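You operate a simulated robot arm through the tools that you are given. There is no shell and no other tool. Be economical: measure what you need, move in short steps, check, and stop when the job is done.

Carry out the task below with a simulated robot arm. There is one attempt and no reset: what you move stays moved.

TASK
Shut the lid of the cream box.
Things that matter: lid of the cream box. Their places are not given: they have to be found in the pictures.

It is judged by the outcome, as a careful person would: the job done as asked, and still so three seconds after it is handed in. It fails if anything else is knocked over, pushed out of place, dropped, spilled or broken.

THE ROBOT
A 7-joint arm with a two-finger parallel gripper, fixed in place. Base frame: the origin is at the foot of the arm, x ahead of it, y to its left, z up; the work surface is at about z = 0.018. Lengths are in m, angles in rad, forces in N, time in s.
With the tool pointing down near the work surface it reaches from about 0.24 to 0.62 m from the base axis. Its first joint turns from -1.152 to 1.152 rad. Payload 2.6 kg.
Tool frame: the origin (TCP) lies between the finger pads and is the grasp point; the fingertips stand 0.03 m ahead of it; z points along the fingers, y is the line along which they close. The gripper opens to 0.094 m. The fingers are 0.028 m wide and 0.01 m thick; the gripper's body (0.05 by 0.096 m) begins 0.055 m behind the TCP.
Orientation is that of the tool frame in the base frame, as a unit quaternion [w, x, y, z]. With the fingers straight down and closing along the base's y, the tool's x points along the base's -x, its y along +y and its z along -z.

THE INTERFACE
- The arm moves only by the tool send_rows. Its arguments are lists of equal length, an entry for each row: "xyz": the shift along the tool's x, y, z in units of 150 mm (1.0 is 150 mm), a list of three; "rot": the turn, a rotation vector about the tool's x, y, z in units of 180 degrees (1.0 is 180 degrees), a list of three; "jaw": the opening, from 0 (shut) to 1 (fully open). In form: {"xyz": [[x, y, z], ...], "rot": [[wx, wy, wz], ...], "jaw": [jaw, ...]}. A call has 1 to 8 rows; each row is the pose to reach, as a shift and turn from the pose commanded when the call began, along the tool's axes at that moment. A call with a number of a shift or a turn outside -1 to 1 is refused whole. A row lasts 0.2 s, in which the tool goes at most 0.05 m and 0.15 rad; a call with a longer step from one row to the next is refused whole, and so is a gripper value outside its range. A pose out of reach is approached as far as the arm can. The call stops where the force on the tool passes 40 N (or 10 N more than at its start, if that is more) or the arm is blocked; 0.2 s more then pass. The fingers move at their own pace (about 0.072 m/s each) and stop on an object; they squeeze with about 28 N. The grip force told is the motor's: it shows also when the fingers shut on nothing. Time passes only in rows, and 0.2 s behind the last, so rows that repeat a pose let the fingers close. It gives the time, the measured TCP pose, the force on the tool (base axes), the opening and the grip force at its end, in the units of the frame above (readings bear some noise).
- Cameras (640 x 400 px; columns grow to the right, rows downward): "scene" is fixed at [0.0499, 0.4504, 0.559]; the picture's right is [-0.61, -0.80, 0.00], its down [-0.48, 0.37, -0.79] and it looks along [0.63, -0.48, -0.61] (base axes); focal length 316 px, centre (320, 200). "wrist" rides on the gripper at [-0.037, 0, -0.058] in the tool frame; the picture's right is [0.00, -1.00, 0.00], its down [0.97, 0.00, -0.24] and it looks along [0.24, 0.00, 0.97] (tool axes); focal length 218 px, centre (320, 200).
- grab_frame(camera): a new picture of that camera. No time passes.
- point_at(camera, pixels): for up to 12 pixels [column, row] of the newest picture of that camera ("zoom" is the newest enlarged one), the place [x, y, z] in the base frame of the surface seen there, good to about 0.002 m. No time passes.
- enlarge(camera, box): a new picture of the part [left, top, right, bottom] of that camera's present view, enlarged. No time passes.
- finish_job(): hands the job in; it is judged then, once.

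Work in short steps. Measure before you move; look again where a grasp or a placing could have gone wrong, and mend it. You have 60 turns and 30 pictures in all, the two below and enlarged ones among them. Open the gripper and draw the arm clear of the work before you hand the job in, unless the task says otherwise; then end with one line.

The tools are called by a JSON object that holds its "name" and its "arguments". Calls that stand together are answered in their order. send_rows: Moves the arm, as the interface text tells. Its arguments: {"type":"object","properties":{"xyz":{"type":"array","items":{"type":"array","items":{"type":"number"}}},"rot":{"type":"array","items":{"type":"array","items":{"type":"number"}}},"jaw":{"type":"array","items":{"type":"number"}}},"required":["xyz","rot","jaw"]} The other tools are called the same way: grab_frame (camera) takes a picture; point_at (camera, pixels) gives the place of the surface under pixels of a picture; enlarge (camera, box) takes an enlarged picture of a part of a camera's view; finish_job () hands the job in.

At the start:

```text
time_s: 0.0
tool_pos: [0.337, 0.2123, 0.2314]
orientation: [0.0, 0.0, 1.0, 0.001]
ft_force: [-0.3, 0.0, -1.2]
width: 0.0939
grip_force: 0.1
```

scene: 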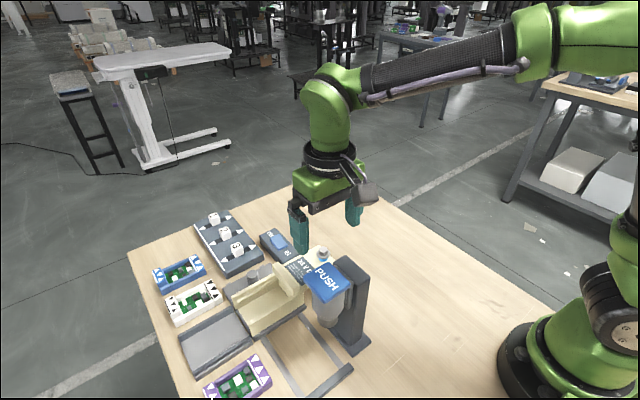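
wrist: 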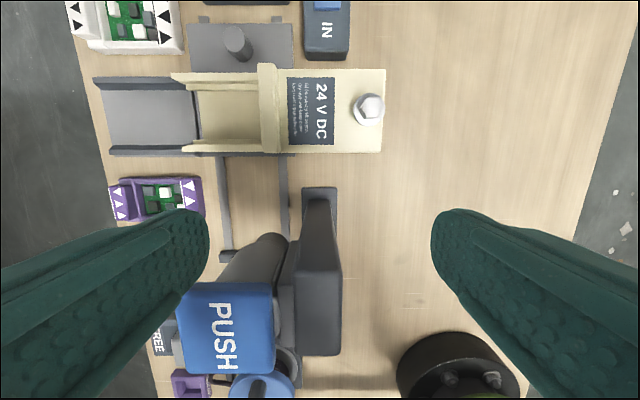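

I enlarge the area of the cream box in both views to understand its lid.

{"name": "enlarge", "arguments": {"camera": "scene", "box": [140, 200, 380, 400]}}

{"name": "enlarge", "arguments": {"camera": "wrist", "box": [60, 0, 400, 212]}}

```text
2.00 times, centred on (260, 300) of scene
```

zoom: 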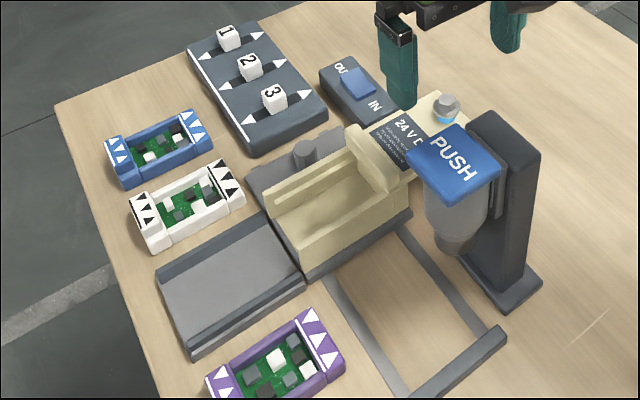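

```text
1.88 times, centred on (230, 106) of wrist
```

zoom: 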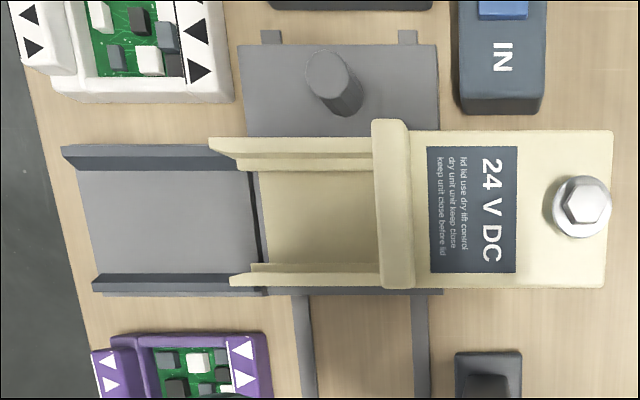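

Lid looks like the cream plate with a ridge and a bolt; I measure heights over box, lid, tray and nearby things.

{"name": "point_at", "arguments": {"camera": "zoom", "pixels": [[390, 200], [390, 130], [395, 280], [420, 150], [600, 145], [595, 275], [580, 205], [310, 210], [230, 145], [300, 162], [300, 268], [160, 210]]}}

{"name": "point_at", "arguments": {"camera": "scene", "pixels": [[235, 312], [240, 328], [300, 312], [280, 275], [298, 295], [270, 300], [252, 275], [320, 250], [342, 275], [292, 268], [212, 340], [285, 300]]}}

{"name": "point_at", "arguments": {"camera": "wrist", "pixels": [[237, 36], [205, 60], [280, 30], [320, 240], [230, 330], [330, 30], [225, 200], [283, 200], [120, 80], [120, 150], [320, 5], [105, 120]]}}

```text
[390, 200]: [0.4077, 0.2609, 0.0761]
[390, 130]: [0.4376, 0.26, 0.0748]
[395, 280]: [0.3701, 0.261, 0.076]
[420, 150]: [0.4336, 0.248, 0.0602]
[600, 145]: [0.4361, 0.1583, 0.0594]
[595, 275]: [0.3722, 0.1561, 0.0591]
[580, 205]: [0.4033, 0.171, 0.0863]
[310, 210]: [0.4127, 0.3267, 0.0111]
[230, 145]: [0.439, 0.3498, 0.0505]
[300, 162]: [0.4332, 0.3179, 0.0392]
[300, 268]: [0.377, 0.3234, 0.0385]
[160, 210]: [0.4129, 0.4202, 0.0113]
```

```text
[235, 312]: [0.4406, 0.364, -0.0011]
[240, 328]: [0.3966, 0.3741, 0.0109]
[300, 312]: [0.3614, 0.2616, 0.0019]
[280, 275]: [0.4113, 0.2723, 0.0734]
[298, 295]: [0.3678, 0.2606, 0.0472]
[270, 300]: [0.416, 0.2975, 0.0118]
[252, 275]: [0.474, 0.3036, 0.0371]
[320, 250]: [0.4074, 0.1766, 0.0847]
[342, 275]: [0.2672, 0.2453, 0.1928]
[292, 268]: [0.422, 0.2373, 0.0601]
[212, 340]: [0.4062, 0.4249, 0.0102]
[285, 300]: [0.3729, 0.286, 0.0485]
```

```text
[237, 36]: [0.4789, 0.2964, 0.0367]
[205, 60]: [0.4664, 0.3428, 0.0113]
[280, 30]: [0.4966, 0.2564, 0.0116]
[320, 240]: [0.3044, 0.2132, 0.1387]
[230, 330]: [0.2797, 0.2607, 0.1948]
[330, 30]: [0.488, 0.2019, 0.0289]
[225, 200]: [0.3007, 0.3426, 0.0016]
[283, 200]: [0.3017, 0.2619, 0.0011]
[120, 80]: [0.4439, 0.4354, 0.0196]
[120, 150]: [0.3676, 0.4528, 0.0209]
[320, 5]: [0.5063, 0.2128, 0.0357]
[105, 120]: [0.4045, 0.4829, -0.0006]
```

Ridge top is at z 0.076, lid plate at 0.060 (y 0.155–0.25), box walls at 0.05 (y 0.25–0.36). The build under the lid is unclear, so I rise clear and move to the -y side with a tilt to look beneath.

{"name": "send_rows", "arguments": {"xyz": [[0, 0, -0.3], [0, -0.25, -0.5], [0, -0.5, -0.5], [0, -0.8, -0.5], [0, -1.0, -0.4], [0, -1.0, -0.3], [0, -1.0, -0.2], [0, -1.0, -0.2]], "rot": [[0, 0, 0], [-0.045, 0, 0], [-0.09, 0, 0], [-0.135, 0, 0], [-0.18, 0, 0], [-0.22, 0, 0], [-0.26, 0, 0], [-0.3, 0, 0]], "jaw": [1, 0.7, 0.4, 0, 0, 0, 0, 0]}}

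{"name": "grab_frame", "arguments": {"camera": "wrist"}}

{"name": "enlarge", "arguments": {"camera": "scene", "box": [200, 220, 360, 360]}}

```text
time_s: 1.8
tool_pos: [0.3371, 0.0627, 0.2614]
orientation: [0.001, 0.001, 0.891, 0.455]
ft_force: [0.1, -0.5, -0.8]
width: 0.0002
grip_force: 28.4
```

```text
25 pictures are left
```

wrist: 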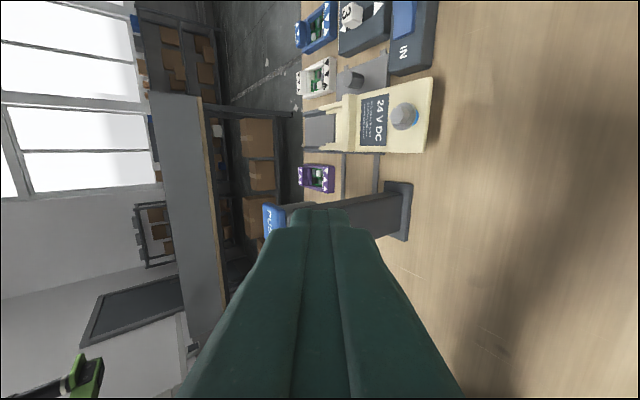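

```text
2.86 times, centred on (280, 290) of scene
```

zoom: 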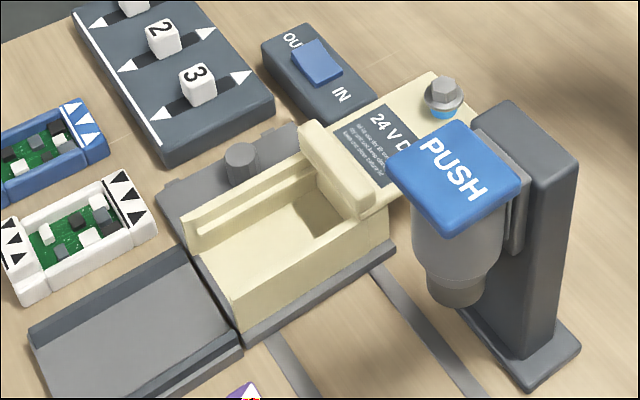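

{"name": "enlarge", "arguments": {"camera": "wrist", "box": [290, 60, 450, 220]}}

```text
2.50 times, centred on (370, 140) of wrist
```

zoom: 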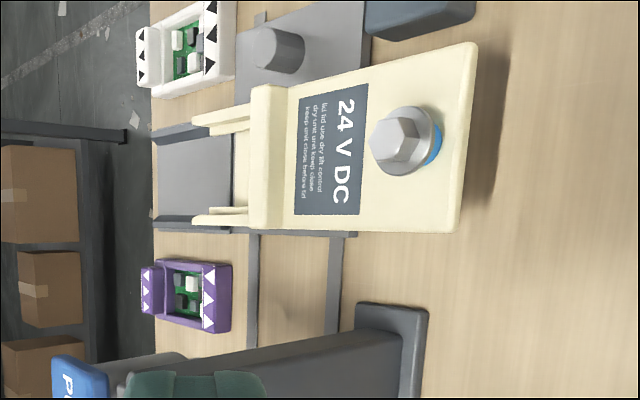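

{"name": "enlarge", "arguments": {"camera": "scene", "box": [240, 240, 330, 330]}}

{"name": "point_at", "arguments": {"camera": "wrist", "pixels": [[425, 140], [432, 82], [420, 148], [345, 100], [352, 118], [358, 118]]}}

```text
4.44 times, centred on (285, 285) of scene
```

zoom: 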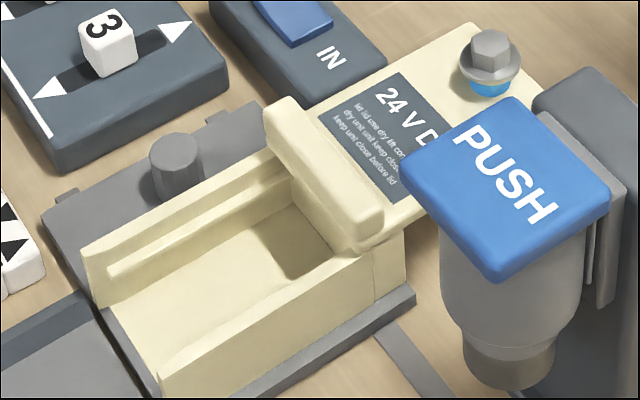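

```text
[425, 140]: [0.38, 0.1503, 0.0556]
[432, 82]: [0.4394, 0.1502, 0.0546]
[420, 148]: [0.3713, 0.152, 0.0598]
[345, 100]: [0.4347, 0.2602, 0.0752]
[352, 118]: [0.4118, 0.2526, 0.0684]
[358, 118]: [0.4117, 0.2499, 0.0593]
```

The lid is a plate that slides along the box's walls toward +y, with a rib at its front edge. I straighten the tool, then go above the lid and push on the rib's rear face (y≈0.251, z 0.060–0.076).

{"name": "send_rows", "arguments": {"xyz": [[0, 0, 0], [0, 0, 0], [0, 0, 0], [0, 0, 0], [0, 0, 0], [0, 0, 0], [0, 0, 0]], "rot": [[0.045, 0, 0], [0.09, 0, 0], [0.135, 0, 0], [0.18, 0, 0], [0.22, 0, 0], [0.26, 0, 0], [0.3, 0, 0]], "jaw": [0, 0, 0, 0, 0, 0, 0]}}

{"name": "send_rows", "arguments": {"xyz": [[-0.22, 0.2, 0], [-0.44, 0.45, 0], [-0.44, 0.75, 0], [-0.44, 1.0, 0], [-0.44, 1.0, 0]], "rot": [[0, 0, 0], [0, 0, 0], [0, 0, 0], [0, 0, 0], [0, 0, 0]], "jaw": [0, 0, 0, 0, 0]}}

{"name": "grab_frame", "arguments": {"camera": "wrist"}}

```text
time_s: 3.4
tool_pos: [0.336, 0.0635, 0.2601]
orientation: [0.0, 0.001, 1.0, -0.002]
ft_force: [0.1, -0.2, -0.7]
width: 0.0
grip_force: 27.4
```

```text
time_s: 4.6
tool_pos: [0.4018, 0.2135, 0.2614]
orientation: [0.0, -0.001, 1.0, 0.0]
ft_force: [0.0, 0.1, 0.6]
width: 0.0
grip_force: 27.9
```

```text
21 pictures are left
```

wrist: 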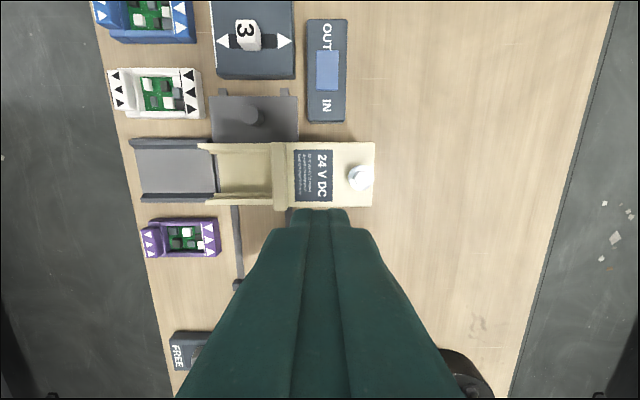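

Tool upright at (0.402, 0.2135). I descend toward z≈0.10 at y≈0.222 between bolt and rib.

{"name": "send_rows", "arguments": {"xyz": [[0, 0.057, 0.3], [0, 0.057, 0.55], [0, 0.057, 0.75], [0, 0.057, 0.9], [0, 0.057, 0.97], [0, 0.057, 0.97]], "rot": [[0, 0, 0], [0, 0, 0], [0, 0, 0], [0, 0, 0], [0, 0, 0], [0, 0, 0]], "jaw": [0, 0, 0, 0, 0, 0]}}

{"name": "enlarge", "arguments": {"camera": "scene", "box": [200, 200, 380, 340]}}

{"name": "grab_frame", "arguments": {"camera": "wrist"}}

```text
time_s: 6.0
tool_pos: [0.4013, 0.2221, 0.116]
orientation: [0.0, 0.0, 1.0, 0.0]
ft_force: [-0.6, -0.4, -0.4]
width: 0.0002
grip_force: 28.1
```

```text
2.86 times, centred on (290, 270) of scene
```

zoom: 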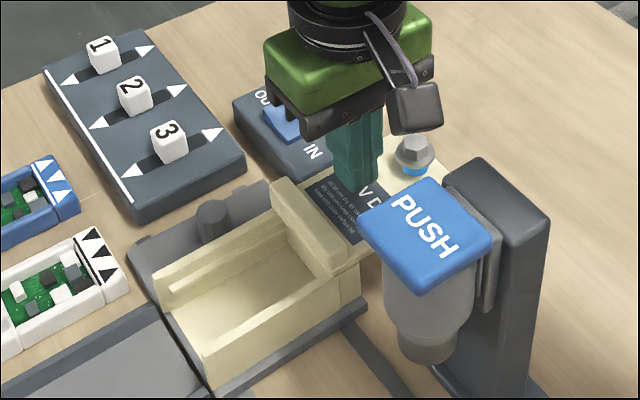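

```text
19 pictures are left
```

wrist: 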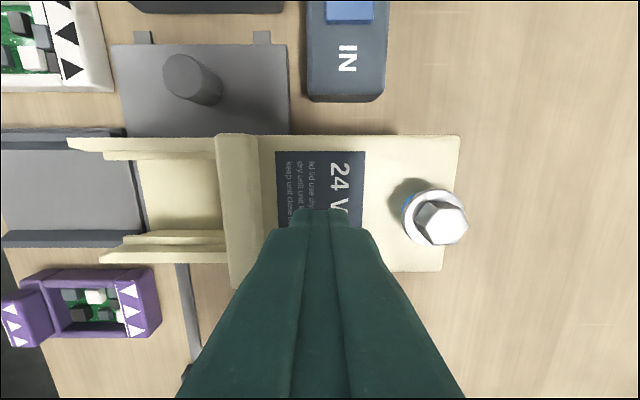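

Clear of everything. Descend gently to TCP z≈0.097 (tip 0.067), then advance to just touch the rib.

{"name": "send_rows", "arguments": {"xyz": [[0, 0, 0.06], [0, 0, 0.127], [0, 0.06, 0.127], [0, 0.11, 0.127], [0, 0.14, 0.127]], "rot": [[0, 0, 0], [0, 0, 0], [0, 0, 0], [0, 0, 0], [0, 0, 0]], "jaw": [0, 0, 0, 0, 0]}}

{"name": "grab_frame", "arguments": {"camera": "wrist"}}

```text
time_s: 7.2
tool_pos: [0.4018, 0.2429, 0.0965]
orientation: [-0.001, -0.001, 1.0, 0.0]
ft_force: [-0.2, 0.0, 0.1]
width: 0.0
grip_force: 27.9
```

```text
18 pictures are left
```

wrist: 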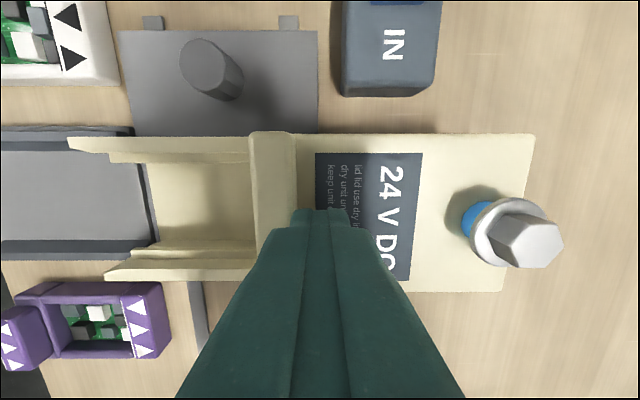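

No contact yet; advance in 4 mm steps and watch the force.

{"name": "send_rows", "arguments": {"xyz": [[0, 0.03, 0], [0, 0.06, 0], [0, 0.09, 0], [0, 0.12, 0], [0, 0.15, 0]], "rot": [[0, 0, 0], [0, 0, 0], [0, 0, 0], [0, 0, 0], [0, 0, 0]], "jaw": [0, 0, 0, 0, 0]}}

{"name": "grab_frame", "arguments": {"camera": "wrist"}}

```text
time_s: 8.4
tool_pos: [0.4013, 0.2651, 0.0979]
orientation: [0.0, 0.0, 1.0, -0.001]
ft_force: [1.3, -0.8, 0.0]
width: 0.0
grip_force: 27.6
```

```text
17 pictures are left
```

wrist: 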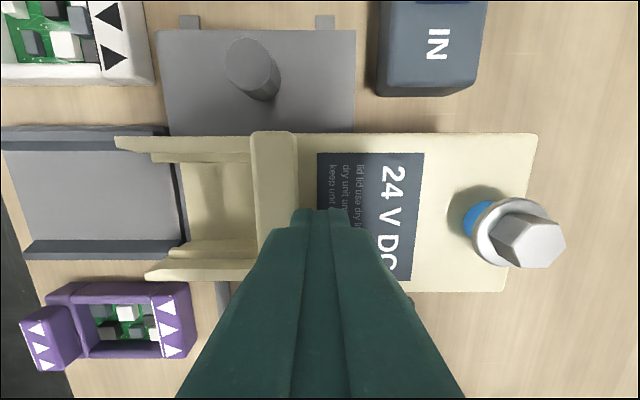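

The lid slides with ~1 N and the box stays put (wall end and tray shifted together in the picture). Continue 50 mm.

{"name": "send_rows", "arguments": {"xyz": [[0, 0.05, 0], [0, 0.1, 0], [0, 0.15, 0], [0, 0.2, 0], [0, 0.25, 0], [0, 0.3, 0], [0, 0.35, 0]], "rot": [[0, 0, 0], [0, 0, 0], [0, 0, 0], [0, 0, 0], [0, 0, 0], [0, 0, 0], [0, 0, 0]], "jaw": [0, 0, 0, 0, 0, 0, 0]}}

{"name": "grab_frame", "arguments": {"camera": "wrist"}}

{"name": "grab_frame", "arguments": {"camera": "scene"}}

```text
time_s: 10.0
tool_pos: [0.4027, 0.3171, 0.0961]
orientation: [0.0, 0.001, 1.0, 0.0]
ft_force: [0.5, -1.5, 1.5]
width: 0.0
grip_force: 27.9
```

```text
16 pictures are left
```

wrist: 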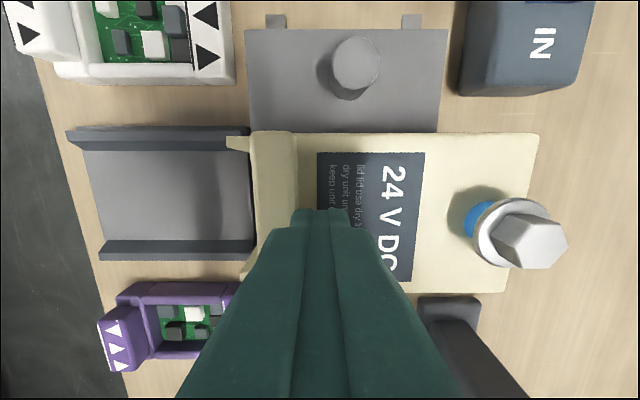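

```text
15 pictures are left
```

scene: 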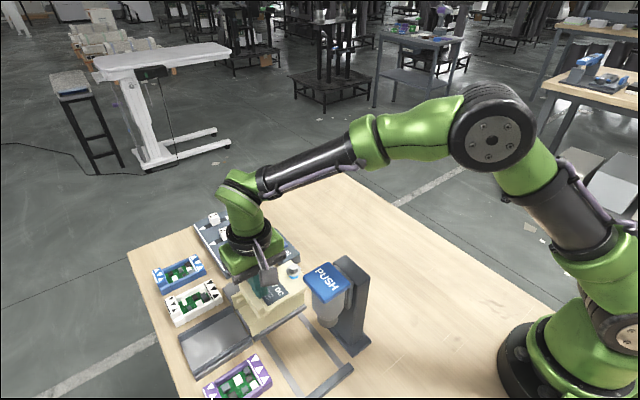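

About 10–15 mm of wall still shows (column ~228 vs rib at 252). I continue in small steps until it meets its stop.

{"name": "send_rows", "arguments": {"xyz": [[0, 0.02, 0], [0, 0.04, 0], [0, 0.06, 0], [0, 0.075, 0]], "rot": [[0, 0, 0], [0, 0, 0], [0, 0, 0], [0, 0, 0]], "jaw": [0, 0, 0, 0]}}

{"name": "grab_frame", "arguments": {"camera": "wrist"}}

```text
time_s: 11.0
tool_pos: [0.4029, 0.3289, 0.0955]
orientation: [0.0, 0.0, 1.0, 0.0]
ft_force: [-1.3, 0.5, -0.5]
width: 0.0003
grip_force: 28.2
```

```text
14 pictures are left
```

wrist: 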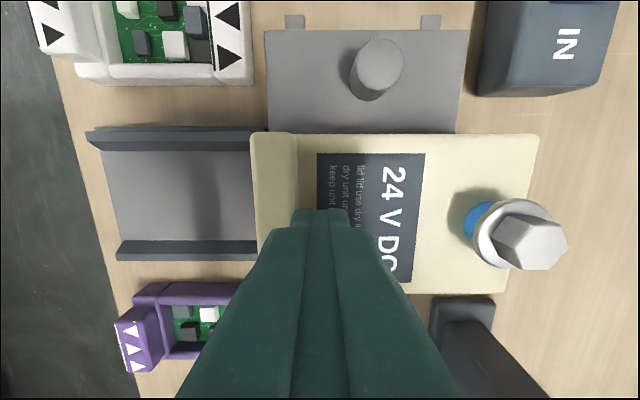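

{"name": "send_rows", "arguments": {"xyz": [[0, 0.01, 0], [0, 0.02, 0], [0, 0.03, 0], [0, 0.04, 0]], "rot": [[0, 0, 0], [0, 0, 0], [0, 0, 0], [0, 0, 0]], "jaw": [0, 0, 0, 0]}}

{"name": "grab_frame", "arguments": {"camera": "wrist"}}

{"name": "enlarge", "arguments": {"camera": "scene", "box": [180, 240, 340, 360]}}

```text
time_s: 12.0
tool_pos: [0.4005, 0.3357, 0.096]
orientation: [0.0, 0.0, 1.0, 0.0]
ft_force: [0.1, -1.0, 0.8]
width: 0.0
grip_force: 28.2
```

```text
13 pictures are left
```

wrist: 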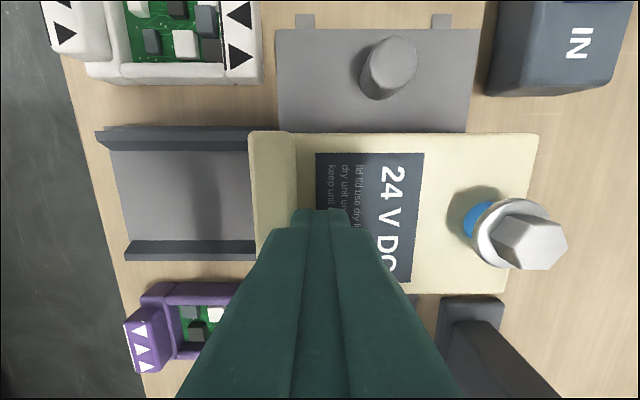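

```text
3.33 times, centred on (260, 300) of scene
```

zoom: 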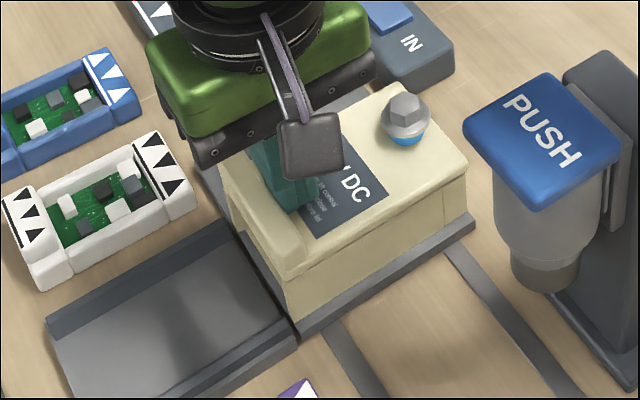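

The lid nearly covers the box. I measure lid edges against box edges.

{"name": "point_at", "arguments": {"camera": "zoom", "pixels": [[283, 262], [285, 280], [283, 300], [275, 285], [460, 172], [460, 195], [400, 210], [350, 245], [295, 325], [470, 222], [290, 305], [265, 240]]}}

{"name": "enlarge", "arguments": {"camera": "scene", "box": [230, 270, 310, 350]}}

```text
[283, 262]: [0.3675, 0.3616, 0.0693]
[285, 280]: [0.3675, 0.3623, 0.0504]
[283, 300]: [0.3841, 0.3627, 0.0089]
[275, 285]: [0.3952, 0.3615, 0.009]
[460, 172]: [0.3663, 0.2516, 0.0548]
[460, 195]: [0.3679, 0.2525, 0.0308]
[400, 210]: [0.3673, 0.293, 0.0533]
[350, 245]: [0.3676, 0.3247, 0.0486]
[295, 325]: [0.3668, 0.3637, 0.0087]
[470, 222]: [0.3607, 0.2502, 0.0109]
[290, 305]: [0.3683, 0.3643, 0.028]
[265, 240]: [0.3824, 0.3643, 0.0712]
```

```text
5.00 times, centred on (270, 310) of scene
```

zoom: 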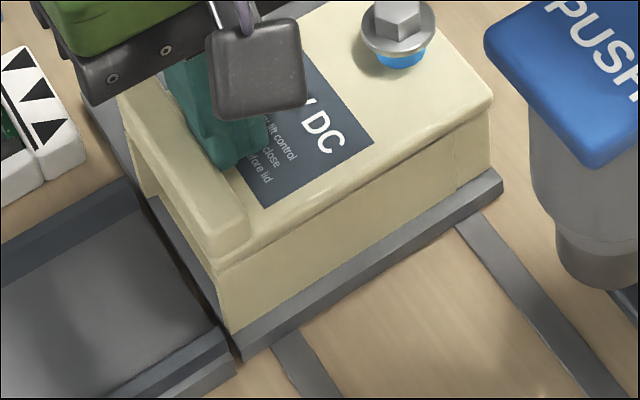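

Lid front (0.364) is about flush with the walls (0.364). I nudge slowly to check for a stop.

{"name": "send_rows", "arguments": {"xyz": [[0, 0.007, 0], [0, 0.014, 0], [0, 0.02, 0], [0, 0.02, 0]], "rot": [[0, 0, 0], [0, 0, 0], [0, 0, 0], [0, 0, 0]], "jaw": [0, 0, 0, 0]}}

{"name": "enlarge", "arguments": {"camera": "scene", "box": [230, 270, 310, 350]}}

{"name": "point_at", "arguments": {"camera": "zoom", "pixels": [[216, 250], [218, 300], [150, 180], [490, 100], [488, 130], [488, 165], [240, 245], [225, 310]]}}

```text
time_s: 13.0
tool_pos: [0.4031, 0.3373, 0.096]
orientation: [-0.001, 0.001, 1.0, -0.001]
ft_force: [-7.2, -17.9, 4.3]
width: 0.0
grip_force: 28.4
```

```text
5.00 times, centred on (270, 310) of scene
```

zoom: 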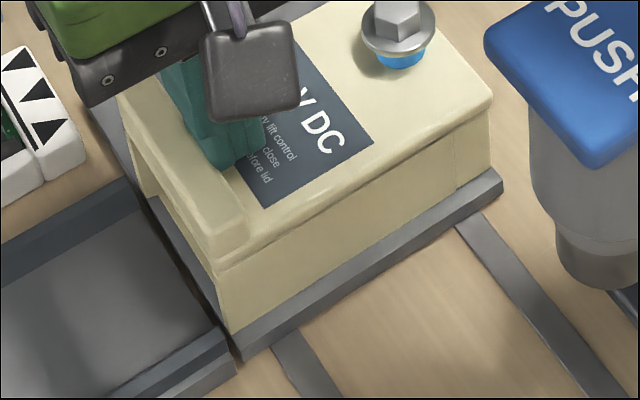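

```text
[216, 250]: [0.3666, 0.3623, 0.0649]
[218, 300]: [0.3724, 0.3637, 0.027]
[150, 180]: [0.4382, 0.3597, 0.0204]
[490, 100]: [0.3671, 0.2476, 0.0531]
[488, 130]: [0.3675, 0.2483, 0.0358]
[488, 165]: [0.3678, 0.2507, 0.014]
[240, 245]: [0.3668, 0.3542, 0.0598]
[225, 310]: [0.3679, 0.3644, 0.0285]
```

Force rose to 18 N at y 0.337 while neither lid nor box moved: the lid is against its stop, flush at both ends. I back off, rise, and check it stays.

{"name": "send_rows", "arguments": {"xyz": [[0, -0.05, 0], [0, -0.1, 0], [0, -0.1, -0.2], [0, -0.1, -0.5], [0, -0.1, -0.8], [0, -0.1, -1.0], [0, -0.1, -1.0]], "rot": [[0, 0, 0], [0, 0, 0], [0, 0, 0], [0, 0, 0], [0, 0, 0], [0, 0, 0], [0, 0, 0]], "jaw": [0, 0, 0, 0, 0, 0, 0]}}

{"name": "send_rows", "arguments": {"xyz": [[0, -0.2, 0], [0, -0.5, 0], [0, -0.8, 0], [0, -1, 0], [0, -1, 0], [0, -1, 0], [0, -1, 0]], "rot": [[0, 0, 0], [0, 0, 0], [0, 0, 0], [0, 0, 0], [0, 0, 0], [0, 0, 0], [0, 0, 0]], "jaw": [0, 0.5, 1, 1, 1, 1, 1]}}

{"name": "enlarge", "arguments": {"camera": "scene", "box": [200, 220, 360, 360]}}

{"name": "grab_frame", "arguments": {"camera": "wrist"}}

```text
time_s: 14.6
tool_pos: [0.4011, 0.3216, 0.2479]
orientation: [0.0, 0.0, 1.0, 0.0]
ft_force: [-0.1, -0.4, 0.1]
width: 0.0
grip_force: 27.8
```

```text
time_s: 16.2
tool_pos: [0.4032, 0.1719, 0.2446]
orientation: [-0.001, 0.0, 1.0, 0.0]
ft_force: [0.5, -0.1, -0.8]
width: 0.0939
grip_force: 0.1
```

```text
2.86 times, centred on (280, 290) of scene
```

zoom: 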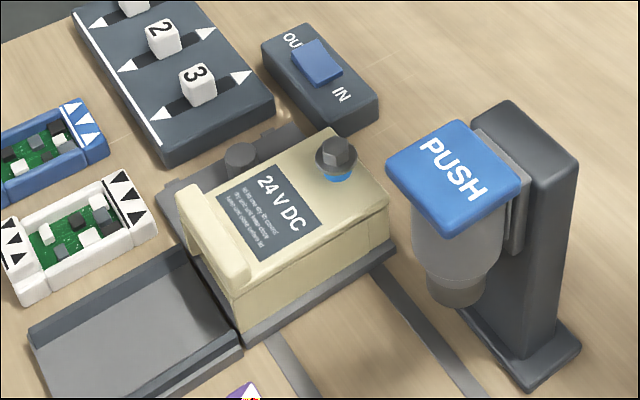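

```text
8 pictures are left
```

wrist: 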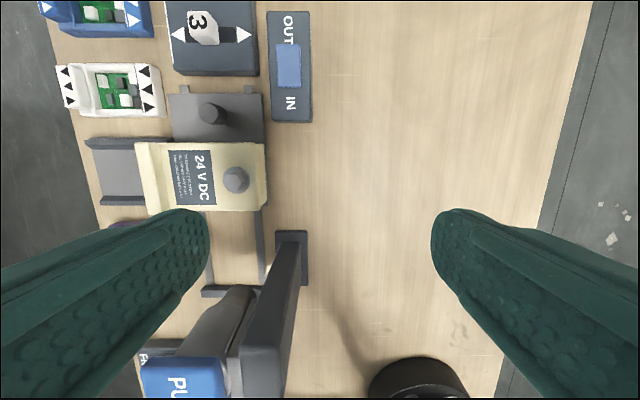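

The lid covers the whole box, has stayed in place, and nothing else has moved. The gripper is open and clear, so I hand in.

{"name": "finish_job", "arguments": {}}

```text
The job is handed in.
```

The cream box's lid is slid shut against its stop, flush at both ends, and it stayed shut after the arm drew clear; nothing else was moved.
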